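You operate a simulated robot arm through the tools that you are given. There is no shell and no other tool.

You run a simulated two-armed robot. Do the job below in one go: nothing can be reset, and whatever is moved stays where it is left.

JOB
Soak up the spill with granules and sweep them into the dustpan.
Fine: cover all of it and wait till the granules turn dark; put the shaker and the brush back. Set down upright: granule shaker, red brush.

Only the result counts: the job must be done as asked and must still hold three seconds after the hand-in. Knocking over, shifting, dropping, spilling or breaking anything else fails it. A push-on lid holds only when it is set on centred and level and pressed home; a screw cap is set on level and turned clockwise until tight.

ROBOT AND FRAMES
Two 7-joint arms with fingered hands on one trunk that stands fixed in place. Base frame: the origin is at the foot of the trunk, x ahead of it, y to its left, z up; the work surface is at about z = 0.76. Units: m, rad, N and s.
The left shoulder is at [0.07, 0.132, 1.067], the right one opposite. With the tool pointing down near the work surface each hand reaches from about 0.34 to 0.62 m from the base axis, measured 20 degrees to its own side. Payload 2.3 kg a hand.
Tool frame (each hand has its own): the origin (TCP) lies between the finger pads and is the grasp point; the fingertips stand 0.025 m ahead of it; z points along the fingers, y is the line along which they close. The gripper opens to 0.088 m; its body begins 0.029 m behind the TCP. The gripper is a hand of 3 fingers: y runs from the thumb to the fingers, the wrist lies at [-0.013, -0.097, -0.162] in the tool frame, and closing takes about 1.5 s.
Orientation is told as [roll, pitch, yaw] about the base's x, y, z axes, in that order, counted from this pose: with the fingers straight down and the wrist toward the robot, the tool's x, y and z point along [0, 1, 0], [1, 0, 0] and [0, 0, -1] of the base frame.

CONTROLS
- The arms move only by the tool nudge_tool. It takes "left_commands", "right_commands" or both (then of equal length, played together; a hand with none holds still); each is text: rows parted by semicolons, each of 6 numbers parted by spaces: the shift along the tool's x, y, z in units of 25 mm (1.0 is 25 mm), then the turn, a rotation vector about the tool's x, y, z in units of 8 degrees (1.0 is 8 degrees). In form: tx ty tz wx wy wz; .... A call has 1 to 20 rows; each row shifts and turns the commanded pose from where the row before left it, along the tool's axes as they then stand. "left_fingers" and "right_fingers" are, for a hand that has rows, the finger opening in m, from 0 to 0.088, set as the call begins (left out, the last holds). A call with a number of a shift or a turn outside -1 to 1 is refused whole. Each row takes 0.2 s and may step no farther than 0.05 m and 0.15 rad from the row before; otherwise, or with a gripper value out of range, the whole call is refused. A pose out of reach is approached as far as the arm can. The call stops where the force on the tool passes 40 N (or 10 N more than at its start, if that is more) or the arm is blocked; 0.2 s more then pass. Each finger travels about 0.108 m/s and halts on what it meets, pressing with about 31 N; the grip force reading is that of the motor and also rises with nothing between the fingers. The clock runs only during rows and for 0.2 s after the last one: add rows that do not move to give the fingers time. It gives the time, the measured TCP pose, the force on the tool (base axes), the opening and the grip force at its end, in the units of the frame above (readings bear some noise), with the torque about the TCP (base axes, N m) and any sound that the robot's microphone picked up.
- Cameras (640 x 400 px; columns grow to the right, rows downward): "scene" is now at [0.1225, -0.0294, 1.3651]; the picture's right is [-0.38, -0.92, 0.00], its down [-0.70, 0.29, -0.65] and it looks along [0.60, -0.25, -0.76] (base axes); focal length 214 px, centre (320, 200). "left" rides on the left gripper at [-0.058, -0.085, -0.099] in its tool frame; the picture's right is [-0.67, -0.35, 0.66], its down [0.69, -0.63, 0.37] and it looks along [0.29, 0.69, 0.66] (tool axes); focal length 261 px, centre (320, 200). "right" rides on the right gripper at [0.058, -0.085, -0.099] in its tool frame; the picture's right is [-0.67, 0.35, -0.66], its down [-0.69, -0.63, 0.37] and it looks along [-0.29, 0.69, 0.66] (tool axes); focal length 261 px, centre (320, 200). There is no depth. A picture from a camera that has moved, and an enlarged one, comes with that camera's place and axes in the base frame and with its lens.
- get_image(camera): a new picture of that camera. It takes no simulated time.
- lift_body(by): slides the trunk up (or, below 0, down) by that many m; the arms and the scene camera ride with it, the base frame stays. It gives what a move gives, with no picture.
- set_fingers(index, middle, thumb_bend, thumb_turn, hand): sets how far each is bent, from 0 (flat) to 1 (curled in); at 0.3 the hand is open as for a grip, at 0.7 the pads meet at the TCP. One left out holds its place. A second passes; each finger stops where it meets its share of the squeeze, and holds until it gets a number again. A gripper value or a shape takes the hand back. It gives what a move gives, with no picture; readings hold the bend of each and the force on the fingers (four entries, about 0 where the hand has none), thumb and palm. thumb_turn goes from beside the hand (0) to across from the fingers (1), as for a grip.
- preshape(shape, hand): the hand has 3 fingers and takes this shape, open, in about a second: jaw (thumb against the fingers, like two jaws); tri (thumb and two fingers); tip (a fingertip pinch); poke (one finger out to press); point (the index stretched); flat (the hand flat); cup (the hand cupped); fist (a fist). The gripper value then closes the fingers along that shape, each until it touches; the sizes above hold for jaw. It gives what a move gives, with no picture.
- head_to(pan, tilt): turns the head with the scene camera to pan (to the left, within 1.501 rad either way) and tilt (down, from -0.506 to 1.204), counted from straight ahead of the robot. It gives what a move gives.
- enlarge(camera, box): a new picture of the part [left, top, right, bottom] of that camera's present view, enlarged. It takes no simulated time.
- sign_off(): hands the job in; it is judged then, once.

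Places have to be worked out from the pictures, the camera data and where the tool is seen. Open the grippers and draw the arms clear of the work before you hand the job in, unless the task says otherwise.

The tools are called after "Emit:" as a command line: name --argument value ..., lists and objects as JSON in quotes. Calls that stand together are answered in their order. nudge_tool: Moves the arms, as the interface text tells. Its arguments: {"type":"object","properties":{"left_commands":{"type":"string"},"left_fingers":{"type":"number"},"right_commands":{"type":"string"},"right_fingers":{"type":"number"}},"required":[]} The other tools are called the same way: lift_body (by) moves the trunk up or down; preshape (shape, hand) gives the hand a shape; set_fingers (index, middle, thumb_bend, thumb_turn, hand) moves the fingers one by one; head_to (pan, tilt) turns the head that bears the scene camera; get_image (camera) takes a picture; enlarge (camera, box) takes an enlarged picture of a part of a camera's view; sign_off () hands the job in.

At the start:

```text
time: 0.0
left_eef_pos: [0.3739, 0.0517, 1.1023]
left_tcp_rot: [0.001, 0.0, -0.001]
left_force: [0.7, 0.2, 0.0]
left_ft_torque: [0.0, -0.02, 0.01]
left_opening: 0.0875
left_gripper_force: 0.1
left_shape: jaw
left_bend: [0.3, 0.3, 0.3, 0.98]
left_finger forces: [0.0, 0.0, 0.0, 0.1, 0.0, 0.0]
right_eef_pos: [0.3176, -0.3229, 1.0756]
right_tcp_rot: [0.0, 0.001, -0.001]
right_force: [-0.3, 0.4, -0.1]
right_ft_torque: [0.01, -0.03, -0.01]
right_opening: 0.0875
right_gripper_force: 0.0
right_shape: jaw
right_bend: [0.3, 0.3, 0.3, 0.98]
right_finger forces: [0.0, 0.0, 0.0, 0.0, 0.1, 0.0]
trunk travel left (down, up): [-0.625, 0.215]
head pan, tilt (commanded): [-0.394, 0.859]
```

scene: 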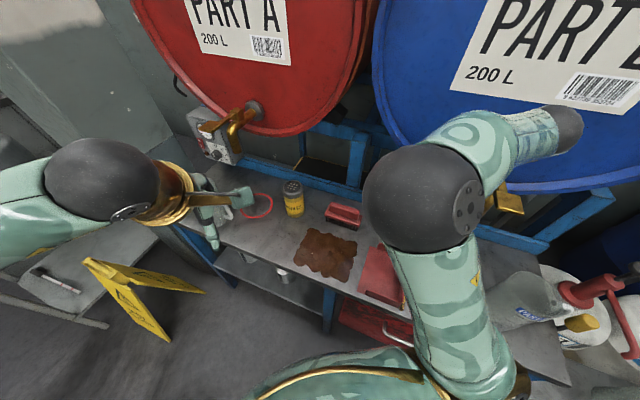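
right: 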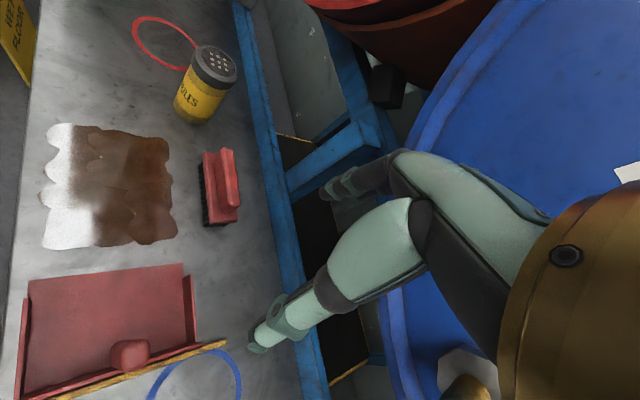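
left: 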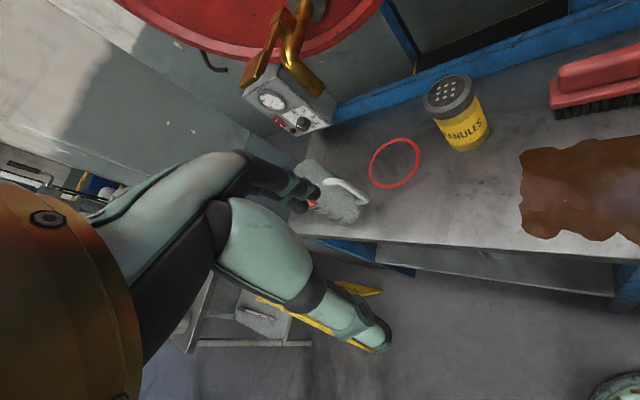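

I'll start by looking closer at the scene: the shaker, spill, brush and dustpan as well as the coloured rings. I judge the shaker to be near [0.58, -0.12], the spill near [0.39, -0.165] and the brush near [0.50, -0.27].

Emit:
enlarge --camera "scene" --box '[200, 150, 440, 330]'

Emit:
enlarge --camera "right" --box '[0, 0, 320, 400]'

Emit:
enlarge --camera "left" --box '[320, 40, 640, 280]'

```text
2.22 times, centred on (320, 240) of scene
camera zoom: at [0.1225, -0.0294, 1.3651], right [-0.38, -0.92, 0.0], down [-0.7, 0.29, -0.65], along [0.6, -0.25, -0.76], focal length 477 px, centre (320, 111)
```

zoom: 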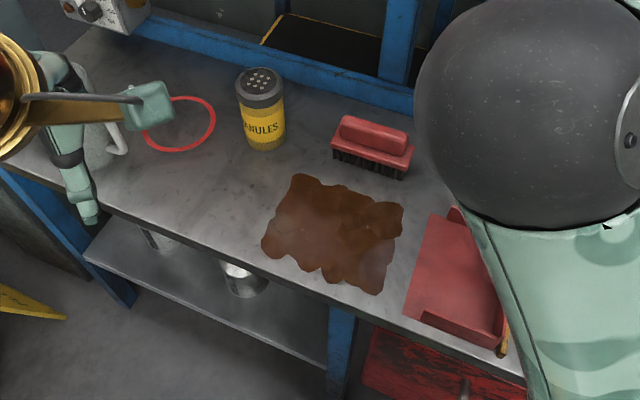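

```text
1.00 times, centred on (160, 200) of right (not enlarged: the box is as wide or as high as the picture)
camera zoom: at [0.2328, -0.2643, 1.1754], right [0.35, -0.67, 0.66], down [-0.63, -0.69, -0.37], along [0.69, -0.29, -0.66], focal length 261 px, centre (480, 200)
```

zoom: 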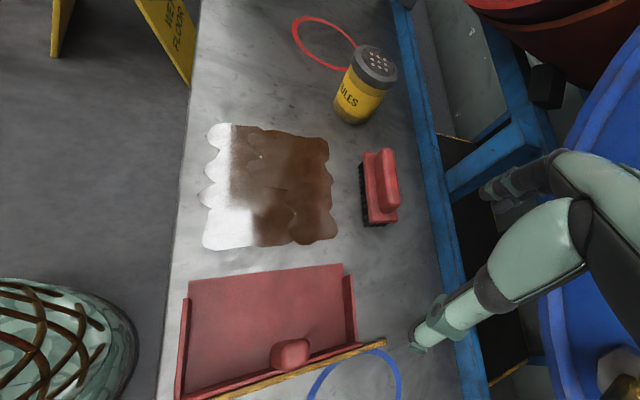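

```text
1.67 times, centred on (480, 160) of left
camera zoom: at [0.2896, -0.008, 1.2016], right [-0.35, -0.67, -0.66], down [-0.63, 0.69, -0.37], along [0.69, 0.29, -0.66], focal length 434 px, centre (53, 267)
```

zoom: 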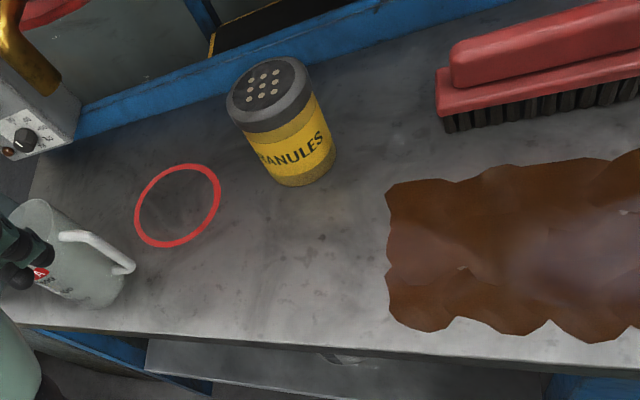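

The bench is turned about 45° (its front edge runs from ~[0.24,-0.20] to ~[0.55,0.13]), the spill lies between the brush (behind it) and the pan (to its right), and the red/blue rings are just marks under the drum taps. I move the left arm out of the way to the left, and bring the right arm out to free air above the spill to test how the wrist can turn.

Emit:
nudge_tool --left_commands "1 0 0 0 0 0; 1 0 0 0 0 0; 1 0 0 0 0 0; 1 0 0 0 0 0; 1 0 0 0 0 0; 1 0 0 0 0 0; 0 0 0 0 0 0" --right_commands "1 1 0 0 0 0; 1 1 0 0 0 0; 1 1 0 0 0 0; 1 1 0 0 0 0; 1 1 0 0 0 0; 0.5 0.5 0 0 0 0; 0 0 0 0 0 0"

Emit:
get_image --camera "scene"

Emit:
get_image --camera "right"

Emit:
get_image --camera "left"

```text
time: 1.6
left_eef_pos: [0.3727, 0.2004, 1.1034]
left_tcp_rot: [0.0, 0.001, 0.002]
left_force: [-0.4, -1.0, 0.5]
left_ft_torque: [0.02, 0.0, -0.01]
left_opening: 0.0876
left_gripper_force: 0.1
left_shape: jaw
left_bend: [0.3, 0.3, 0.3, 0.98]
left_finger forces: [0.0, 0.0, 0.0, 0.1, 0.0, 0.0]
right_eef_pos: [0.4568, -0.1875, 1.0763]
right_tcp_rot: [0.01, -0.003, -0.001]
right_force: [-0.4, 0.3, -0.1]
right_ft_torque: [-0.01, 0.01, 0.01]
right_opening: 0.0875
right_gripper_force: 0.1
right_shape: jaw
right_bend: [0.3, 0.3, 0.3, 0.98]
right_finger forces: [0.1, 0.0, 0.1, 0.1, 0.1, 0.0]
trunk travel left (down, up): [-0.625, 0.215]
head pan, tilt (commanded): [-0.394, 0.859]
```

```text
taken
camera scene: at [0.1224, -0.0298, 1.3651], right [-0.38, -0.92, 0.0], down [-0.7, 0.29, -0.65], along [0.6, -0.25, -0.76], focal length 214 px, centre (320, 200)
```

scene: 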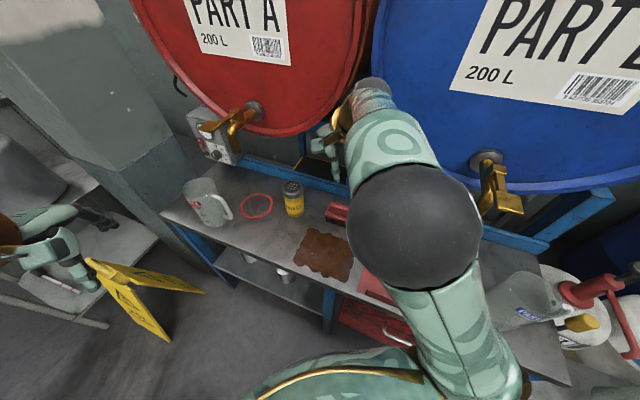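

```text
taken
camera right: at [0.3717, -0.1283, 1.1762], right [0.35, -0.68, 0.65], down [-0.63, -0.68, -0.37], along [0.7, -0.28, -0.66], focal length 261 px, centre (320, 200)
```

right: 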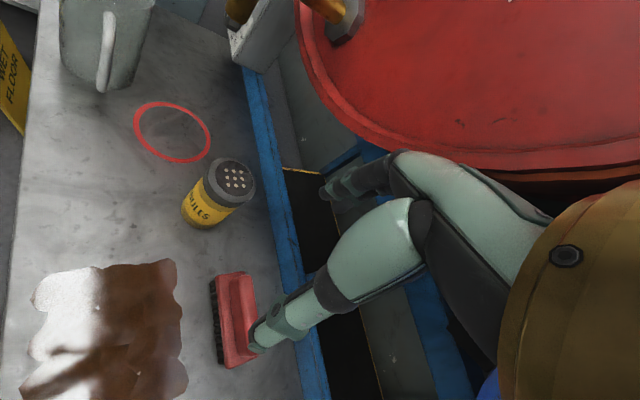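

```text
taken
camera left: at [0.2888, 0.1423, 1.2033], right [-0.35, -0.67, -0.66], down [-0.63, 0.69, -0.37], along [0.69, 0.29, -0.66], focal length 261 px, centre (320, 200)
```

left: 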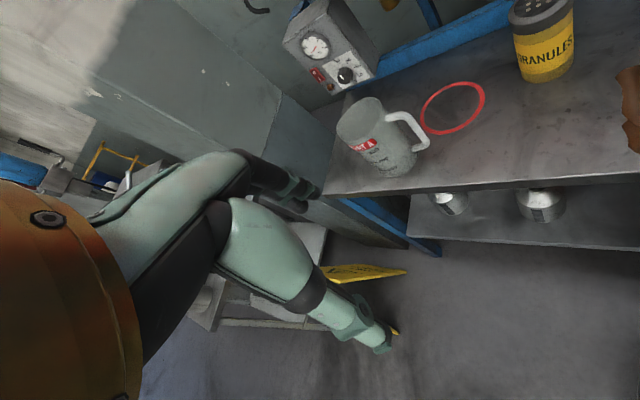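

The shaker stands at about [0.582,-0.128], roughly 0.066 m wide and with its top at z≈0.89; the scene is clear around the hand. I test the wrist: pitching the hand forward about 59°, then rolling it -90° about the forearm line, all in free air.

Emit:
nudge_tool --right_commands "0 0 0 -1 0 0; 0 0 0 -1 0 0; 0 0 0 -1 0 0; 0 0 0 -1 0 0; 0 0 0 -1 0 0; 0 0 0 -1 0 0; 0 0 0 -1 0 0; 0 0 0 -0.4 0 0; 0 0 0 0 0 0"

Emit:
nudge_tool --right_commands "0 0 0 0 -0.515 -0.857; 0 0 0 0 -0.515 -0.857; 0 0 0 0 -0.515 -0.857; 0 0 0 0 -0.515 -0.857; 0 0 0 0 -0.515 -0.857; 0 0 0 0 -0.515 -0.857; 0 0 0 0 -0.515 -0.857; 0 0 0 0 -0.515 -0.857; 0 0 0 0 -0.515 -0.857; 0 0 0 0 -0.515 -0.857; 0 0 0 0 -0.515 -0.857; 0 0 0 0 -0.13 -0.21; 0 0 0 0 0 0"

Emit:
get_image --camera "scene"

Emit:
get_image --camera "right"

```text
time: 3.6
left_eef_pos: [0.3733, 0.202, 1.103]
left_tcp_rot: [0.0, -0.001, -0.001]
left_force: [0.2, -0.4, 0.0]
left_ft_torque: [0.01, 0.0, 0.0]
left_opening: 0.0875
left_gripper_force: 0.0
left_shape: jaw
left_bend: [0.3, 0.3, 0.3, 0.98]
left_finger forces: [0.0, 0.1, 0.0, 0.0, 0.1, 0.0]
right_eef_pos: [0.456, -0.1845, 1.0761]
right_tcp_rot: [-0.002, -1.032, 0.0]
right_force: [-0.3, 0.8, 0.6]
right_ft_torque: [0.02, 0.0, -0.02]
right_opening: 0.0878
right_gripper_force: 0.1
right_shape: jaw
right_bend: [0.3, 0.3, 0.3, 0.98]
right_finger forces: [0.1, 0.0, 0.1, 0.1, 0.0, 0.0]
trunk travel left (down, up): [-0.625, 0.215]
head pan, tilt (commanded): [-0.394, 0.859]
```

```text
time: 6.4
left_eef_pos: [0.3731, 0.2005, 1.1036]
left_tcp_rot: [0.0, 0.001, 0.0]
left_force: [0.0, -0.6, -1.2]
left_ft_torque: [0.01, 0.03, -0.02]
left_opening: 0.0878
left_gripper_force: 0.1
left_shape: jaw
left_bend: [0.3, 0.3, 0.3, 0.98]
left_finger forces: [0.0, 0.0, 0.1, 0.0, 0.1, 0.0]
right_eef_pos: [0.4555, -0.1872, 1.0771]
right_tcp_rot: [-1.571, -0.01, 1.028]
right_force: [0.4, -0.4, -0.2]
right_ft_torque: [-0.02, -0.01, 0.02]
right_opening: 0.0878
right_gripper_force: 0.0
right_shape: jaw
right_bend: [0.3, 0.3, 0.3, 0.98]
right_finger forces: [0.1, 0.1, 0.0, 0.0, 0.0, 0.0]
trunk travel left (down, up): [-0.625, 0.215]
head pan, tilt (commanded): [-0.394, 0.859]
```

```text
taken
camera scene: at [0.1225, -0.0292, 1.3651], right [-0.38, -0.92, 0.0], down [-0.7, 0.29, -0.65], along [0.6, -0.25, -0.76], focal length 214 px, centre (320, 200)
```

scene: 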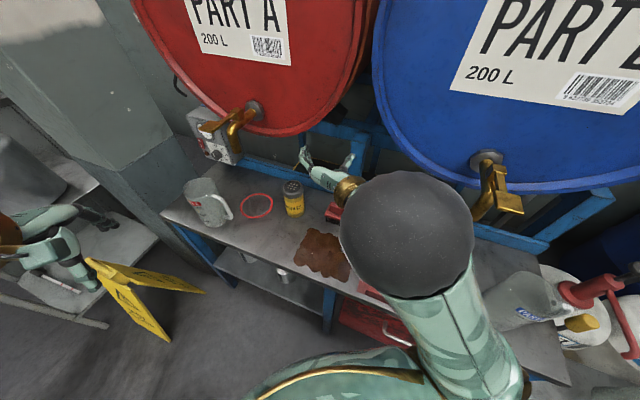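

```text
taken
camera right: at [0.3261, -0.2063, 1.0182], right [-0.38, 0.63, 0.67], down [-0.02, -0.73, 0.68], along [0.92, 0.25, 0.29], focal length 261 px, centre (320, 200)
```

right: 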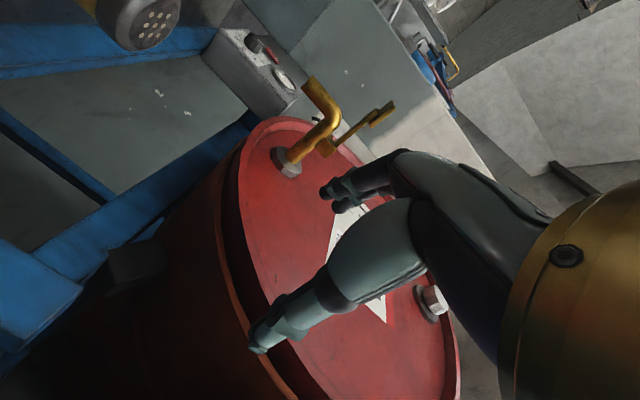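

The -90° roll is reached. Now I test the opposite extreme: rolling back through the middle to +90°.

Emit:
nudge_tool --right_commands "0 0 0 0 0.515 0.857; 0 0 0 0 0.515 0.857; 0 0 0 0 0.515 0.857; 0 0 0 0 0.515 0.857; 0 0 0 0 0.515 0.857; 0 0 0 0 0.515 0.857; 0 0 0 0 0.515 0.857; 0 0 0 0 0.515 0.857; 0 0 0 0 0.515 0.857; 0 0 0 0 0.515 0.857; 0 0 0 0 0.515 0.857; 0 0 0 0 0.515 0.857; 0 0 0 0 0.515 0.857; 0 0 0 0 0.515 0.857; 0 0 0 0 0.515 0.857; 0 0 0 0 0.515 0.857; 0 0 0 0 0.515 0.857; 0 0 0 0 0.515 0.857; 0 0 0 0 0.515 0.857; 0 0 0 0 0 0"

Emit:
nudge_tool --right_commands "0 0 0 0 0.515 0.857; 0 0 0 0 0.515 0.857; 0 0 0 0 0.515 0.857; 0 0 0 0 0.26 0.43; 0 0 0 0 0 0"

Emit:
get_image --camera "scene"

Emit:
get_image --camera "right"

```text
time: 10.6
left_eef_pos: [0.3733, 0.2021, 1.1042]
left_tcp_rot: [0.002, -0.001, 0.001]
left_force: [-0.1, -1.0, -0.2]
left_ft_torque: [0.0, 0.0, 0.02]
left_opening: 0.0876
left_gripper_force: 0.1
left_shape: jaw
left_bend: [0.3, 0.3, 0.3, 0.98]
left_finger forces: [0.0, 0.0, 0.0, 0.0, 0.0, 0.1]
right_eef_pos: [0.4561, -0.1871, 1.0758]
right_tcp_rot: [1.309, -0.413, -0.977]
right_force: [0.8, 0.2, -0.1]
right_ft_torque: [0.0, 0.05, 0.01]
right_opening: 0.0877
right_gripper_force: 0.2
right_shape: jaw
right_bend: [0.3, 0.3, 0.3, 0.98]
right_finger forces: [0.0, 0.1, 0.0, 0.0, 0.0, 0.0]
trunk travel left (down, up): [-0.625, 0.215]
head pan, tilt (commanded): [-0.394, 0.859]
```

```text
time: 11.8
left_eef_pos: [0.3733, 0.2011, 1.1046]
left_tcp_rot: [-0.001, -0.001, 0.002]
left_force: [-0.3, -0.7, -0.5]
left_ft_torque: [-0.01, 0.02, 0.04]
left_opening: 0.0879
left_gripper_force: 0.1
left_shape: jaw
left_bend: [0.3, 0.3, 0.3, 0.98]
left_finger forces: [0.0, 0.0, 0.1, 0.1, 0.0, 0.1]
right_eef_pos: [0.456, -0.1869, 1.0761]
right_tcp_rot: [1.575, 0.001, -1.03]
right_force: [-0.4, -0.1, 0.3]
right_ft_torque: [-0.01, -0.03, -0.04]
right_opening: 0.0878
right_gripper_force: 0.1
right_shape: jaw
right_bend: [0.3, 0.3, 0.3, 0.98]
right_finger forces: [0.0, 0.0, 0.0, 0.0, 0.1, 0.1]
trunk travel left (down, up): [-0.625, 0.215]
head pan, tilt (commanded): [-0.394, 0.859]
```

```text
taken
camera scene: at [0.1225, -0.0293, 1.3651], right [-0.38, -0.92, 0.0], down [-0.7, 0.29, -0.65], along [0.6, -0.25, -0.76], focal length 214 px, centre (320, 200)
```

scene: 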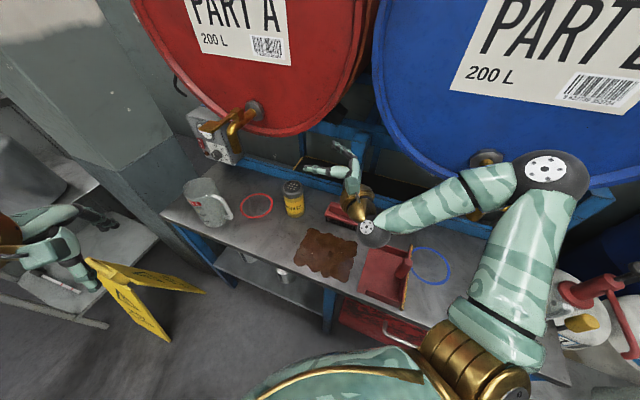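

```text
taken
camera right: at [0.3262, -0.1638, 1.1336], right [-0.38, -0.63, -0.67], down [-0.01, 0.73, -0.68], along [0.92, -0.25, -0.28], focal length 261 px, centre (320, 200)
```

right: 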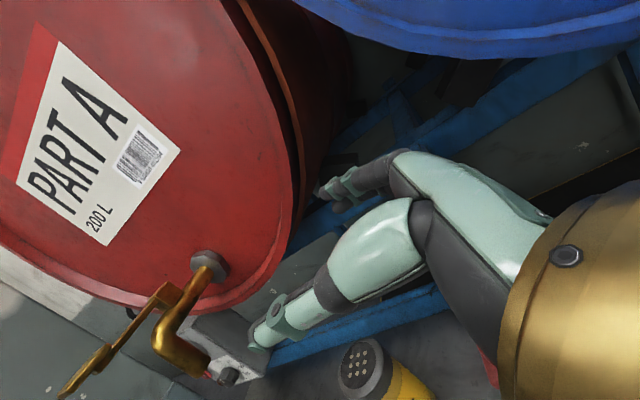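

Both extremes are reachable, and the arm has now swung its elbow outward so the pan is in view. I take an enlarged look at the pan, spill and brush.

Emit:
enlarge --camera "scene" --box '[280, 180, 470, 330]'

Emit:
enlarge --camera "scene" --box '[250, 160, 350, 240]'

```text
2.67 times, centred on (375, 255) of scene
camera zoom: at [0.1225, -0.0293, 1.3651], right [-0.38, -0.92, 0.0], down [-0.7, 0.29, -0.65], along [0.6, -0.25, -0.76], focal length 572 px, centre (173, 53)
```

zoom: 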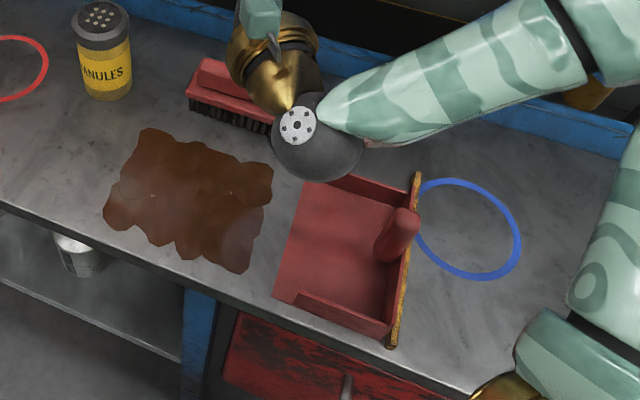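

```text
5.00 times, centred on (300, 200) of scene
camera zoom: at [0.1225, -0.0293, 1.3651], right [-0.38, -0.92, 0.0], down [-0.7, 0.29, -0.65], along [0.6, -0.25, -0.76], focal length 1072 px, centre (420, 200)
```

zoom: 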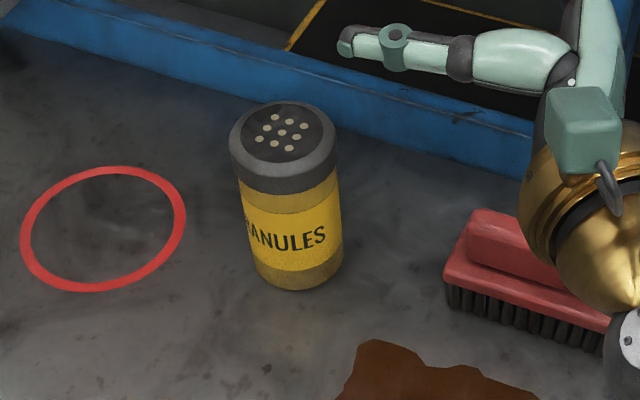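

The pan is a flat tray with its open edge facing the spill (edge from ~[0.26,-0.20] to [0.36,-0.30]); bench axes are at 45°. I'll grasp the shaker side-on with the roll -90° pose (wrist clear of the table, fingers clear of the brush), then pour by rolling the wrist. Roll back to -90° first.

Emit:
nudge_tool --right_commands "0 0 0 0 -0.515 -0.857; 0 0 0 0 -0.515 -0.857; 0 0 0 0 -0.515 -0.857; 0 0 0 0 -0.515 -0.857; 0 0 0 0 -0.515 -0.857; 0 0 0 0 -0.515 -0.857; 0 0 0 0 -0.515 -0.857; 0 0 0 0 -0.515 -0.857; 0 0 0 0 -0.515 -0.857; 0 0 0 0 -0.515 -0.857; 0 0 0 0 -0.515 -0.857; 0 0 0 0 -0.515 -0.857; 0 0 0 0 -0.515 -0.857; 0 0 0 0 -0.515 -0.857; 0 0 0 0 -0.515 -0.857; 0 0 0 0 -0.515 -0.857; 0 0 0 0 -0.515 -0.857; 0 0 0 0 -0.515 -0.857; 0 0 0 0 -0.515 -0.857; 0 0 0 0 -0.515 -0.857"

Emit:
nudge_tool --right_commands "0 0 0 0 -0.515 -0.857; 0 0 0 0 -0.515 -0.857; 0 0 0 0 -0.25 -0.42; 0.768 0.928 -0.427 0 0 0; 0.768 0.928 -0.427 0 0 0; 0.768 0.928 -0.427 0 0 0; 0.768 0.928 -0.427 0 0 0; 0.768 0.928 -0.427 0 0 0; 0 0 0 0 0 0"

Emit:
get_image --camera "scene"

Emit:
get_image --camera "right"

```text
time: 16.0
left_eef_pos: [0.3731, 0.2015, 1.1038]
left_tcp_rot: [0.0, 0.0, -0.001]
left_force: [0.1, 0.7, -0.2]
left_ft_torque: [0.02, 0.01, 0.06]
left_opening: 0.0878
left_gripper_force: 0.1
left_shape: jaw
left_bend: [0.3, 0.3, 0.3, 0.98]
left_finger forces: [0.0, 0.1, 0.0, 0.1, 0.0, 0.0]
right_eef_pos: [0.4547, -0.1877, 1.0777]
right_tcp_rot: [-1.386, -0.31, 0.996]
right_force: [-0.1, 0.3, 0.5]
right_ft_torque: [0.01, -0.02, -0.02]
right_opening: 0.0876
right_gripper_force: 0.0
right_shape: jaw
right_bend: [0.3, 0.3, 0.3, 0.98]
right_finger forces: [0.1, 0.1, 0.0, 0.0, 0.0, 0.0]
trunk travel left (down, up): [-0.625, 0.215]
head pan, tilt (commanded): [-0.394, 0.859]
```

```text
time: 18.0
left_eef_pos: [0.3731, 0.2, 1.1039]
left_tcp_rot: [0.002, 0.0, 0.0]
left_force: [-0.5, -0.6, 0.7]
left_ft_torque: [0.0, 0.0, -0.02]
left_opening: 0.0876
left_gripper_force: 0.0
left_shape: jaw
left_bend: [0.3, 0.3, 0.3, 0.98]
left_finger forces: [0.0, 0.0, 0.1, 0.0, 0.0, 0.0]
right_eef_pos: [0.4695, -0.0626, 0.9816]
right_tcp_rot: [-1.563, -0.011, 1.012]
right_force: [1.1, 0.0, -0.2]
right_ft_torque: [-0.01, -0.02, -0.04]
right_opening: 0.088
right_gripper_force: 0.0
right_shape: jaw
right_bend: [0.3, 0.3, 0.3, 0.98]
right_finger forces: [0.0, 0.0, 0.0, 0.0, 0.0, 0.0]
trunk travel left (down, up): [-0.625, 0.215]
head pan, tilt (commanded): [-0.394, 0.859]
```

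```text
taken
camera scene: at [0.1221, -0.0294, 1.3652], right [-0.38, -0.92, 0.0], down [-0.7, 0.29, -0.65], along [0.6, -0.25, -0.76], focal length 214 px, centre (320, 200)
```

scene: 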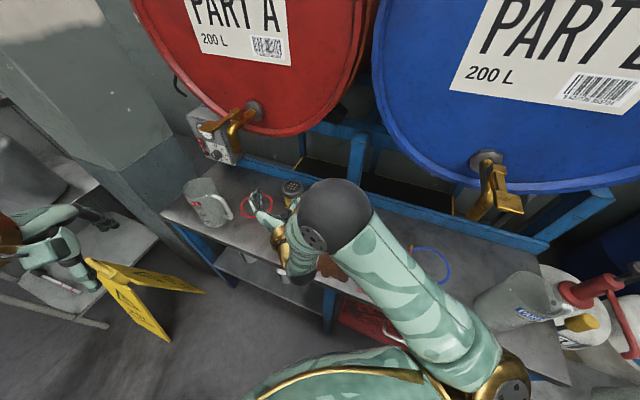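

```text
taken
camera right: at [0.3393, -0.0798, 0.9229], right [-0.37, 0.63, 0.68], down [-0.02, -0.74, 0.68], along [0.93, 0.24, 0.29], focal length 261 px, centre (320, 200)
```

right: 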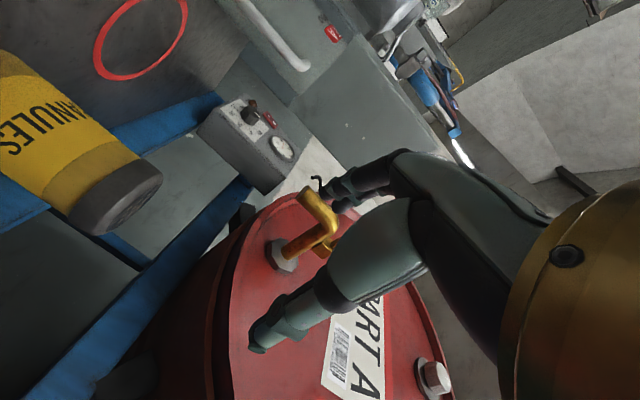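

The hand is at the standoff, with the shaker about 0.136 m ahead along the fingers and laterally aligned to within ~5 mm. I lower to z≈0.833 and check.

Emit:
nudge_tool --right_commands "1 0.04 0 0 0 0; 1 0.04 0 0 0 0; 1 0.04 0 0 0 0; 1 0.04 0 0 0 0; 1 0 0 0 0 0; 0.94 0 0 0 0 0; 0 0 0 0 0 0"

Emit:
get_image --camera "scene"

Emit:
get_image --camera "right"

```text
time: 19.6
left_eef_pos: [0.3729, 0.201, 1.1043]
left_tcp_rot: [0.001, 0.0, 0.0]
left_force: [-0.1, -0.2, -0.9]
left_ft_torque: [0.02, 0.01, 0.01]
left_opening: 0.0876
left_gripper_force: 0.0
left_shape: jaw
left_bend: [0.3, 0.3, 0.3, 0.98]
left_finger forces: [0.0, 0.1, 0.0, 0.1, 0.0, 0.0]
right_eef_pos: [0.4725, -0.0537, 0.8311]
right_tcp_rot: [-1.572, -0.003, 1.029]
right_force: [-0.4, -0.1, 0.4]
right_ft_torque: [0.0, -0.01, 0.01]
right_opening: 0.0875
right_gripper_force: 0.0
right_shape: jaw
right_bend: [0.3, 0.3, 0.3, 0.98]
right_finger forces: [0.0, 0.0, 0.0, 0.0, 0.1, 0.0]
trunk travel left (down, up): [-0.625, 0.215]
head pan, tilt (commanded): [-0.394, 0.859]
```

```text
taken
camera scene: at [0.1224, -0.0291, 1.3651], right [-0.38, -0.92, 0.0], down [-0.7, 0.29, -0.65], along [0.6, -0.25, -0.76], focal length 214 px, centre (320, 200)
```

scene: 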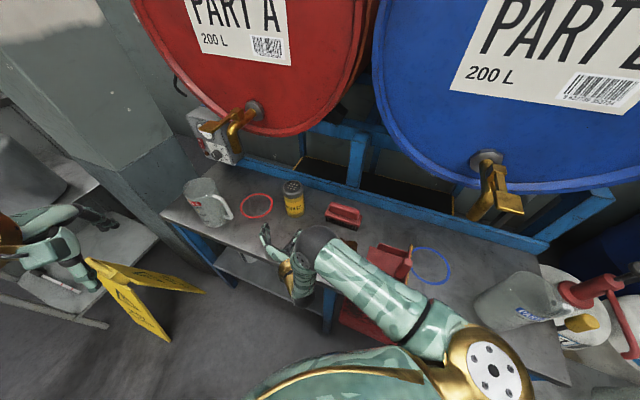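

```text
taken
camera right: at [0.3433, -0.0751, 0.7737], right [-0.38, 0.64, 0.67], down [-0.01, -0.73, 0.68], along [0.92, 0.25, 0.29], focal length 261 px, centre (320, 200)
```

right: 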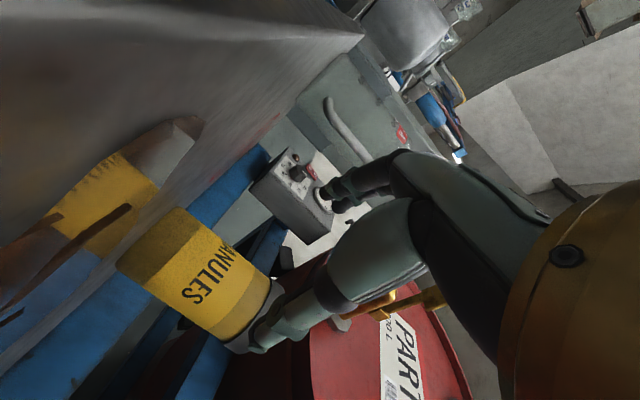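

The shaker's base shows right where computed. I correct 6 mm sideways, rise 1 cm and advance about 0.128 m along the fingers so the shaker sits between thumb and fingers.

Emit:
nudge_tool --right_commands "-0.4 -0.24 0.5 0 0 0; 0 0 1 0 0 0; 0 0 1 0 0 0; 0 0 1 0 0 0; 0 0 0.8 0 0 0; 0 0 0 0 0 0"

Emit:
enlarge --camera "scene" --box '[230, 160, 370, 270]'

Emit:
get_image --camera "right"

```text
time: 21.0
left_eef_pos: [0.3723, 0.2008, 1.1033]
left_tcp_rot: [0.001, 0.001, 0.0]
left_force: [-0.4, 0.2, 0.1]
left_ft_torque: [0.02, 0.0, 0.0]
left_opening: 0.0876
left_gripper_force: 0.0
left_shape: jaw
left_bend: [0.3, 0.3, 0.3, 0.98]
left_finger forces: [0.0, 0.0, 0.0, 0.0, 0.0, 0.0]
right_eef_pos: [0.5622, -0.1144, 0.8432]
right_tcp_rot: [-1.573, -0.005, 1.029]
right_force: [-0.2, 0.1, 0.1]
right_ft_torque: [0.01, 0.0, 0.01]
right_opening: 0.0876
right_gripper_force: 0.0
right_shape: jaw
right_bend: [0.3, 0.3, 0.3, 0.98]
right_finger forces: [0.1, 0.0, 0.0, 0.0, 0.0, 0.0]
trunk travel left (down, up): [-0.625, 0.215]
head pan, tilt (commanded): [-0.394, 0.859]
```

```text
3.64 times, centred on (300, 215) of scene
camera zoom: at [0.1224, -0.029, 1.3651], right [-0.38, -0.92, 0.0], down [-0.7, 0.29, -0.65], along [0.6, -0.25, -0.76], focal length 780 px, centre (393, 146)
```

zoom: 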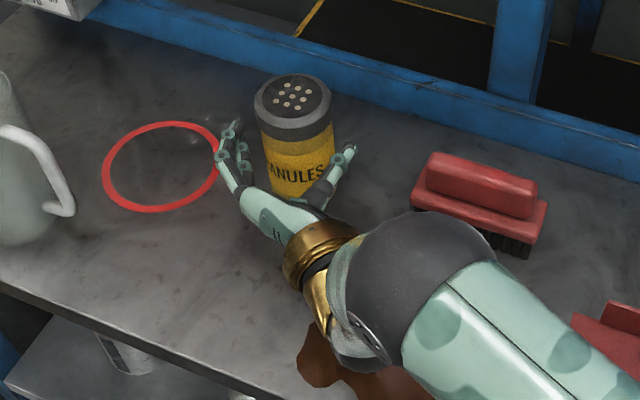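

```text
taken
camera right: at [0.4328, -0.1345, 0.7849], right [-0.38, 0.64, 0.67], down [-0.01, -0.73, 0.68], along [0.92, 0.25, 0.29], focal length 261 px, centre (320, 200)
```

right: 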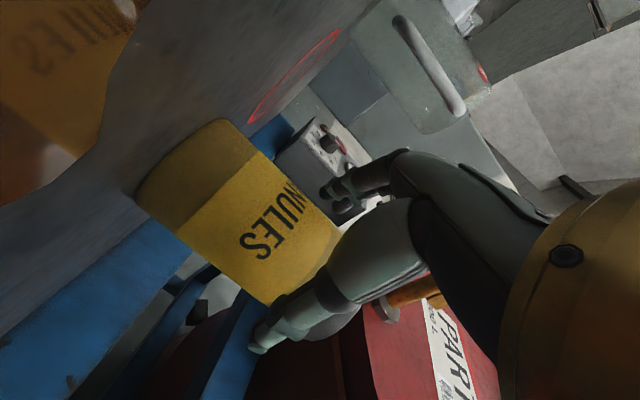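

The shaker lies centred between thumb and fingers with about 3 cm still to go. I advance 0.022 m, then close the fingers around it.

Emit:
nudge_tool --right_commands "0 -0.04 0.44 0 0 0; 0 0 0.44 0 0 0; 0 0 0 0 0 0"

Emit:
nudge_tool --right_commands "0 0 0 0 0 0; 0 0 0 0 0 0; 0 0 0 0 0 0; 0 0 0 0 0 0; 0 0 0 0 0 0; 0 0 0 0 0 0; 0 0 0 0 0 0; 0 0 0 0 0 0" --right_fingers 0.03

Emit:
enlarge --camera "scene" --box '[230, 160, 370, 270]'

Emit:
get_image --camera "right"

```text
time: 21.8
left_eef_pos: [0.3735, 0.2009, 1.1033]
left_tcp_rot: [-0.001, 0.0, 0.001]
left_force: [-0.3, -0.4, -0.1]
left_ft_torque: [-0.02, 0.02, -0.02]
left_opening: 0.0878
left_gripper_force: 0.0
left_shape: jaw
left_bend: [0.3, 0.3, 0.3, 0.98]
left_finger forces: [0.1, 0.0, 0.0, 0.0, 0.0, 0.1]
right_eef_pos: [0.581, -0.127, 0.8421]
right_tcp_rot: [-1.574, -0.005, 1.031]
right_force: [-1.1, 0.7, -0.3]
right_ft_torque: [0.02, 0.02, -0.02]
right_opening: 0.0876
right_gripper_force: 0.1
right_shape: jaw
right_bend: [0.3, 0.3, 0.3, 0.98]
right_finger forces: [0.0, 0.0, 0.0, 0.0, 0.0, 0.0]
trunk travel left (down, up): [-0.625, 0.215]
head pan, tilt (commanded): [-0.394, 0.859]
```

```text
time: 23.6
left_eef_pos: [0.3736, 0.2001, 1.1045]
left_tcp_rot: [0.001, 0.003, 0.0]
left_force: [-0.3, 0.2, -0.7]
left_ft_torque: [0.01, 0.02, 0.01]
left_opening: 0.0874
left_gripper_force: 0.0
left_shape: jaw
left_bend: [0.3, 0.3, 0.3, 0.98]
left_finger forces: [0.0, 0.0, 0.1, 0.1, 0.1, 0.0]
right_eef_pos: [0.5814, -0.1262, 0.8416]
right_tcp_rot: [-1.572, -0.004, 1.03]
right_force: [1.1, -0.9, 0.0]
right_ft_torque: [-0.01, -0.01, -0.03]
right_opening: 0.0535
right_gripper_force: 30.8
right_shape: jaw
right_bend: [0.28, 0.4, 0.65, 1.0]
right_finger forces: [19.5, 9.2, 0.0, 0.0, 29.8, 0.0]
trunk travel left (down, up): [-0.625, 0.215]
head pan, tilt (commanded): [-0.394, 0.859]
```

```text
3.64 times, centred on (300, 215) of scene
camera zoom: at [0.1228, -0.0296, 1.3651], right [-0.38, -0.92, 0.0], down [-0.7, 0.29, -0.65], along [0.6, -0.25, -0.76], focal length 780 px, centre (393, 146)
```

zoom: 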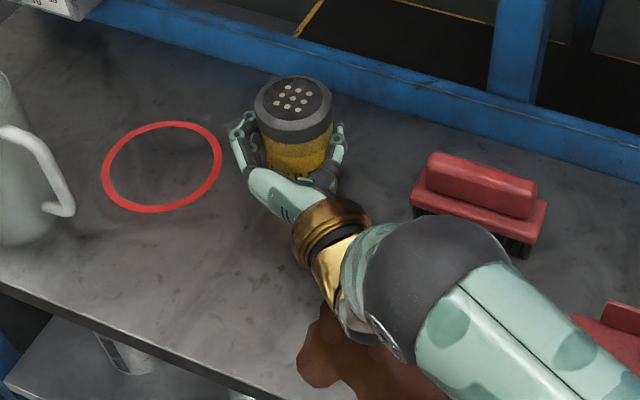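

```text
taken
camera right: at [0.4519, -0.1472, 0.7833], right [-0.38, 0.64, 0.67], down [-0.01, -0.73, 0.68], along [0.92, 0.25, 0.29], focal length 261 px, centre (320, 200)
```

right: 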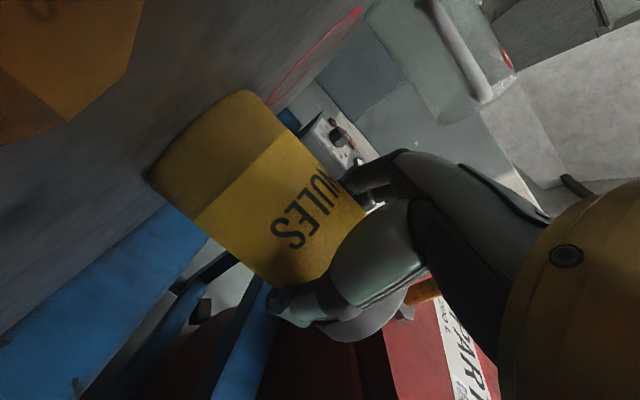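

The shaker is gripped (about 30 N between thumb and fingers). The return pose is TCP [0.581,-0.1265,0.842], yaw 1.03. I lift it straight up a few cm and check that it comes along.

Emit:
nudge_tool --right_commands "-0.4 0 0 0 0 0; -0.6 0 0 0 0 0; -1 0 0 0 0 0; -1 0 0 0 0 0; 0 0 0 0 0 0"

Emit:
enlarge --camera "scene" --box '[230, 160, 370, 270]'

Emit:
get_image --camera "right"

```text
time: 24.8
left_eef_pos: [0.3738, 0.2002, 1.1027]
left_tcp_rot: [-0.002, 0.001, -0.001]
left_force: [-0.4, 0.7, 0.1]
left_ft_torque: [0.01, 0.01, -0.02]
left_opening: 0.0876
left_gripper_force: 0.2
left_shape: jaw
left_bend: [0.3, 0.3, 0.3, 0.98]
left_finger forces: [0.0, 0.0, 0.0, 0.1, 0.1, 0.1]
right_eef_pos: [0.5815, -0.1269, 0.9165]
right_tcp_rot: [-1.57, -0.002, 1.03]
right_force: [0.0, -0.1, -3.7]
right_ft_torque: [0.04, 0.03, 0.03]
right_opening: 0.053
right_gripper_force: 30.7
right_shape: jaw
right_bend: [0.28, 0.4, 0.65, 0.99]
right_finger forces: [19.8, 9.0, 0.1, 0.1, 29.3, 0.1]
trunk travel left (down, up): [-0.625, 0.215]
head pan, tilt (commanded): [-0.394, 0.859]
```

```text
3.64 times, centred on (300, 215) of scene
camera zoom: at [0.1239, -0.0296, 1.365], right [-0.38, -0.92, 0.0], down [-0.7, 0.29, -0.65], along [0.6, -0.25, -0.76], focal length 780 px, centre (393, 146)
```

zoom: 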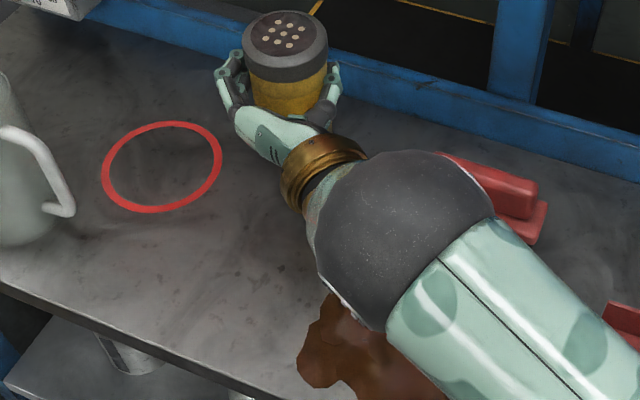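

```text
taken
camera right: at [0.4521, -0.147, 0.8581], right [-0.38, 0.64, 0.67], down [-0.01, -0.73, 0.68], along [0.92, 0.25, 0.29], focal length 261 px, centre (320, 200)
```

right: 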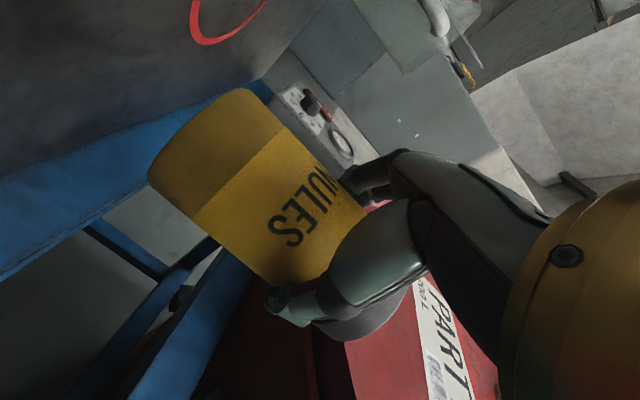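

Held firmly, and upright. I retreat along the finger line away from the rail, then yaw the hand so that the wrist will be on the right (towards the pan) for pouring.

Emit:
nudge_tool --right_commands "-0.5 0 -1 0 0 0; -0.5 0 -1 0 0 0; -0.5 0 -1 0 0 0; -0.5 0 -1 0 0 0; 0 0 -0.5 -1 0 0; 0 0 -0.5 -1 0 0; 0 0 0 -1 0 0; 0 0 0 -1 0 0; 0 0 0 -1 0 0; 0 0 0 -0.6 0 0; 0 0 0 0 0 0"

Emit:
get_image --camera "scene"

```text
time: 27.2
left_eef_pos: [0.3746, 0.2003, 1.1036]
left_tcp_rot: [0.0, 0.0, 0.0]
left_force: [-0.6, 0.0, 0.0]
left_ft_torque: [0.01, -0.03, 0.02]
left_opening: 0.0875
left_gripper_force: 0.1
left_shape: jaw
left_bend: [0.3, 0.3, 0.3, 0.98]
left_finger forces: [0.1, 0.1, 0.1, 0.0, 0.0, 0.0]
right_eef_pos: [0.4709, -0.0655, 0.9662]
right_tcp_rot: [-1.572, -0.001, 1.813]
right_force: [-0.6, -1.0, -3.5]
right_ft_torque: [0.0, 0.05, -0.03]
right_opening: 0.0524
right_gripper_force: 30.1
right_shape: jaw
right_bend: [0.28, 0.4, 0.66, 0.99]
right_finger forces: [20.2, 8.9, 0.0, 0.0, 29.2, 0.0]
trunk travel left (down, up): [-0.625, 0.215]
head pan, tilt (commanded): [-0.394, 0.859]
```

```text
taken
camera scene: at [0.1233, -0.0292, 1.365], right [-0.38, -0.92, 0.0], down [-0.7, 0.29, -0.65], along [0.6, -0.25, -0.76], focal length 214 px, centre (320, 200)
```

scene: 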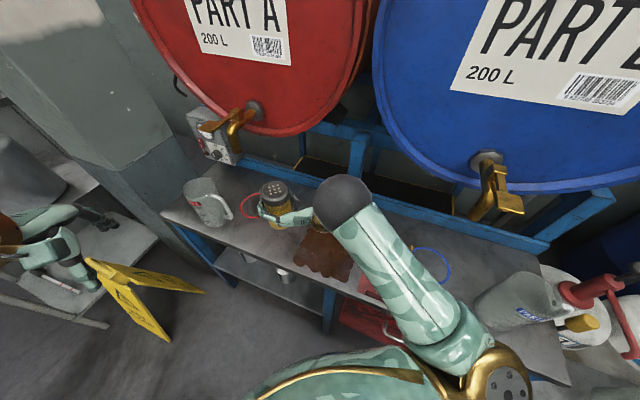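

Upright and steady, wrist on the right. I move the shaker over the spill's centre and begin the roll, stopping just before it lies level.

Emit:
nudge_tool --right_commands "0 -0.66 -0.75 0 0 0; 0 -0.66 -0.75 0 0 0; 0 -0.66 -0.75 0 0 0; 0 -0.66 -0.75 0 0 0; 0 -0.66 -0.75 0 0 0; 0 0 0 0 0 0"

Emit:
nudge_tool --right_commands "0 0 0 0 0.515 0.857; 0 0 0 0 0.515 0.857; 0 0 0 0 0.515 0.857; 0 0 0 0 0.515 0.857; 0 0 0 0 0.515 0.857; 0 0 0 0 0.515 0.857; 0 0 0 0 0.515 0.857; 0 0 0 0 0.515 0.857; 0 0 0 0 0.515 0.857; 0 0 0 0 0.515 0.857; 0 0 0 0 0 0"

Emit:
get_image --camera "scene"

Emit:
get_image --camera "right"

```text
time: 28.6
left_eef_pos: [0.3735, 0.2018, 1.105]
left_tcp_rot: [0.0, 0.002, 0.002]
left_force: [0.9, 0.6, 0.6]
left_ft_torque: [-0.02, -0.02, -0.03]
left_opening: 0.0877
left_gripper_force: 0.3
left_shape: jaw
left_bend: [0.3, 0.3, 0.3, 0.98]
left_finger forces: [0.0, 0.0, 0.0, 0.0, 0.0, 0.0]
right_eef_pos: [0.3997, -0.1679, 0.9661]
right_tcp_rot: [-1.574, -0.001, 1.811]
right_force: [-0.6, 0.6, -3.2]
right_ft_torque: [-0.05, 0.0, -0.03]
right_opening: 0.0523
right_gripper_force: 31.3
right_shape: jaw
right_bend: [0.28, 0.4, 0.66, 0.99]
right_finger forces: [20.1, 8.6, 0.1, 0.0, 28.0, 0.0]
trunk travel left (down, up): [-0.625, 0.215]
head pan, tilt (commanded): [-0.394, 0.859]
```

```text
time: 31.0
left_eef_pos: [0.3742, 0.2011, 1.1034]
left_tcp_rot: [0.0, 0.0, 0.0]
left_force: [-0.6, -0.1, 0.7]
left_ft_torque: [-0.02, -0.01, -0.02]
left_opening: 0.0879
left_gripper_force: 0.1
left_shape: jaw
left_bend: [0.3, 0.3, 0.3, 0.98]
left_finger forces: [0.0, 0.0, 0.0, 0.0, 0.1, 0.1]
right_eef_pos: [0.3996, -0.1684, 0.9671]
right_tcp_rot: [-0.328, -1.008, 1.061]
right_force: [-0.5, 0.5, -4.0]
right_ft_torque: [-0.04, -0.04, -0.02]
right_opening: 0.0523
right_gripper_force: 31.3
right_shape: jaw
right_bend: [0.74, 0.4, 0.66, 1.0]
right_finger forces: [19.8, 8.9, 0.0, 0.1, 30.6, 0.1]
trunk travel left (down, up): [-0.625, 0.215]
head pan, tilt (commanded): [-0.394, 0.859]
```

```text
taken
camera scene: at [0.1233, -0.0295, 1.365], right [-0.38, -0.92, 0.0], down [-0.7, 0.29, -0.65], along [0.6, -0.25, -0.76], focal length 214 px, centre (320, 200)
```

scene: 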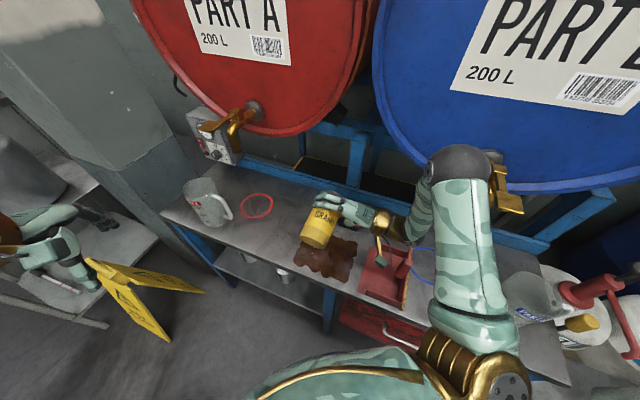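

```text
taken
camera right: at [0.271, -0.2193, 0.9346], right [0.11, -0.66, 0.74], down [0.56, -0.57, -0.6], along [0.82, 0.48, 0.3], focal length 261 px, centre (320, 200)
```

right: 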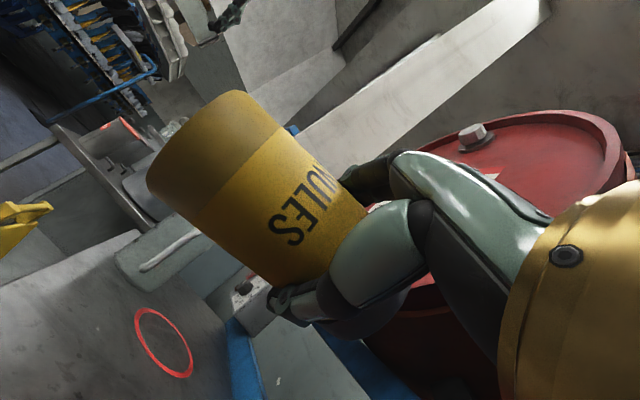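

The roll works with no force change, but the index finger's bend reading jumped to 0.74. I look closely at the hold before inverting further.

Emit:
enlarge --camera "scene" --box '[270, 170, 430, 290]'

Emit:
enlarge --camera "right" --box '[120, 70, 460, 340]'

Emit:
nudge_tool --right_commands "0 0 0 0 0 0"

```text
3.33 times, centred on (350, 230) of scene
camera zoom: at [0.1233, -0.0295, 1.365], right [-0.38, -0.92, 0.0], down [-0.7, 0.29, -0.65], along [0.6, -0.25, -0.76], focal length 715 px, centre (220, 100)
```

zoom: 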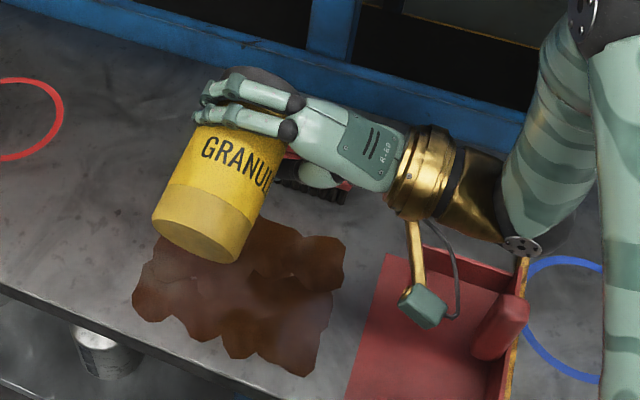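

```text
1.48 times, centred on (290, 205) of right
camera zoom: at [0.271, -0.2193, 0.9346], right [0.11, -0.66, 0.74], down [0.56, -0.57, -0.6], along [0.82, 0.48, 0.3], focal length 386 px, centre (364, 193)
```

zoom: 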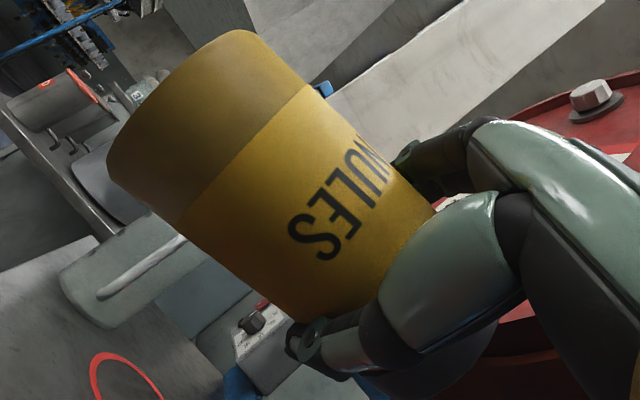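

```text
time: 31.4
left_eef_pos: [0.3736, 0.2005, 1.1038]
left_tcp_rot: [0.0, -0.001, 0.0]
left_force: [-0.2, 0.8, 0.1]
left_ft_torque: [0.01, 0.0, -0.01]
left_opening: 0.0875
left_gripper_force: 0.1
left_shape: jaw
left_bend: [0.3, 0.3, 0.3, 0.98]
left_finger forces: [0.1, 0.0, 0.1, 0.0, 0.0, 0.0]
right_eef_pos: [0.401, -0.1682, 0.9655]
right_tcp_rot: [-0.329, -1.01, 1.064]
right_force: [-0.3, -0.1, -3.6]
right_ft_torque: [-0.05, -0.01, 0.01]
right_opening: 0.0522
right_gripper_force: 31.3
right_shape: jaw
right_bend: [0.74, 0.4, 0.66, 1.0]
right_finger forces: [19.8, 8.8, 0.1, 0.1, 30.5, 0.0]
trunk travel left (down, up): [-0.625, 0.215]
head pan, tilt (commanded): [-0.394, 0.859]
```

Both fingers and the thumb still hold the shaker with the same force and the weight is steady. I roll on by 48° (to about 128° of tilt) and look for granules falling.

Emit:
nudge_tool --right_commands "0 0 0 0 0.515 0.857; 0 0 0 0 0.515 0.857; 0 0 0 0 0.515 0.857; 0 0 0 0 0.515 0.857; 0 0 0 0 0 0"

Emit:
enlarge --camera "scene" --box '[270, 170, 430, 290]'

```text
time: 32.6
left_eef_pos: [0.3738, 0.2013, 1.1034]
left_tcp_rot: [0.0, 0.0, 0.0]
left_force: [-0.1, 0.2, 0.0]
left_ft_torque: [0.04, 0.01, -0.01]
left_opening: 0.0878
left_gripper_force: 0.0
left_shape: jaw
left_bend: [0.3, 0.3, 0.3, 0.98]
left_finger forces: [0.0, 0.0, 0.1, 0.0, 0.0, 0.0]
right_eef_pos: [0.398, -0.1686, 0.9671]
right_tcp_rot: [0.669, -0.92, 0.22]
right_force: [0.6, -0.1, -2.2]
right_ft_torque: [-0.06, -0.03, 0.0]
right_opening: 0.0523
right_gripper_force: 31.0
right_shape: jaw
right_bend: [0.74, 0.4, 0.66, 1.0]
right_finger forces: [19.6, 9.7, 0.1, 0.0, 31.0, 0.1]
trunk travel left (down, up): [-0.625, 0.215]
head pan, tilt (commanded): [-0.394, 0.859]
```

```text
3.33 times, centred on (350, 230) of scene
camera zoom: at [0.1232, -0.0295, 1.365], right [-0.38, -0.92, 0.0], down [-0.7, 0.29, -0.65], along [0.6, -0.25, -0.76], focal length 715 px, centre (220, 100)
```

zoom: 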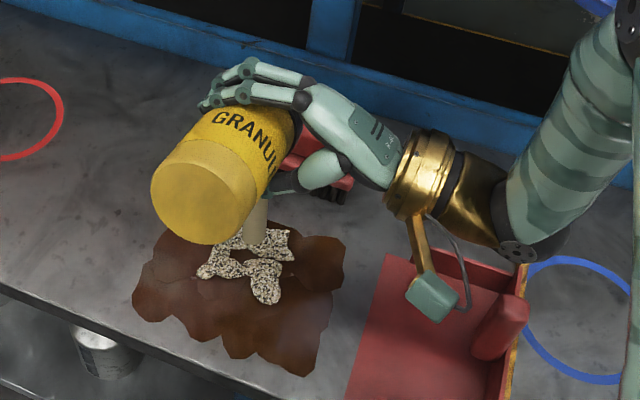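

Granules flow out at this tilt, landing near s≈0.165 (mid spill). I now tilt further and raster the stream over the spill: first along its far edge, then back along a second lane.

Emit:
nudge_tool --right_commands "-0.342 -0.396 -0.425 0 0.515 0.857; -0.356 -0.354 -0.45 0 0.515 0.857; -0.362 -0.311 -0.476 0 0.515 0.857; -0.362 -0.268 -0.502 0 0.515 0.857; -0.354 -0.225 -0.527 0 0.515 0.857; 0 0.4985 0.8296 0 0 0; 0 0.4985 0.8296 0 0 0; 0 0.4985 0.8296 0 0 0; 0 0.4985 0.8296 0 0 0; 0 0.4985 0.8296 0 0 0; 0 0.4985 0.8296 0 0 0; 0.6 -0.969 0.582 0 0 0; 0 -0.4985 -0.8296 0 0 0; 0 -0.4985 -0.8296 0 0 0; 0 -0.4985 -0.8296 0 0 0; 0 -0.4985 -0.8296 0 0 0; 0 -0.4985 -0.8296 0 0 0; 0 -0.4985 -0.8296 0 0 0"

Emit:
enlarge --camera "scene" --box '[270, 170, 430, 290]'

```text
time: 36.4
left_eef_pos: [0.3872, 0.209, 1.0956]
left_tcp_rot: [-0.009, 0.013, 0.002]
left_force: [0.3, 0.2, 0.3]
left_ft_torque: [0.04, 0.01, 0.02]
left_opening: 0.0873
left_gripper_force: 0.1
left_shape: jaw
left_bend: [0.3, 0.3, 0.3, 0.98]
left_finger forces: [0.1, 0.0, 0.1, 0.0, 0.0, 0.0]
right_eef_pos: [0.3611, -0.2119, 0.9318]
right_tcp_rot: [1.294, -0.405, -0.183]
right_force: [-0.5, -0.1, -4.6]
right_ft_torque: [-0.03, -0.03, 0.03]
right_opening: 0.0515
right_gripper_force: 30.9
right_shape: jaw
right_bend: [0.74, 0.4, 0.66, 1.0]
right_finger forces: [19.5, 9.7, 0.0, 0.0, 29.7, 0.0]
trunk travel left (down, up): [-0.625, 0.215]
head pan, tilt (commanded): [-0.394, 0.859]
```

```text
3.33 times, centred on (350, 230) of scene
camera zoom: at [0.1409, -0.0174, 1.3631], right [-0.38, -0.93, 0.01], down [-0.71, 0.28, -0.65], along [0.59, -0.25, -0.76], focal length 715 px, centre (220, 100)
```

zoom: 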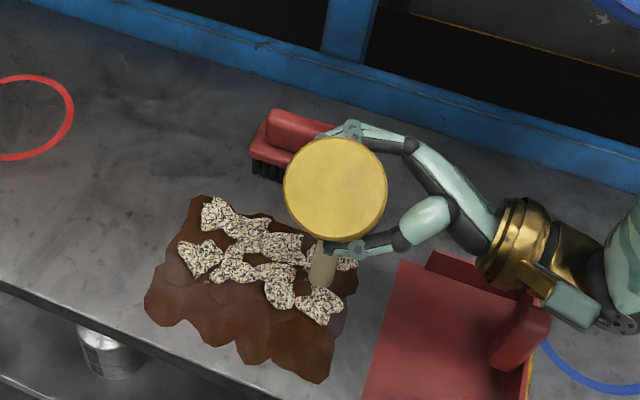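

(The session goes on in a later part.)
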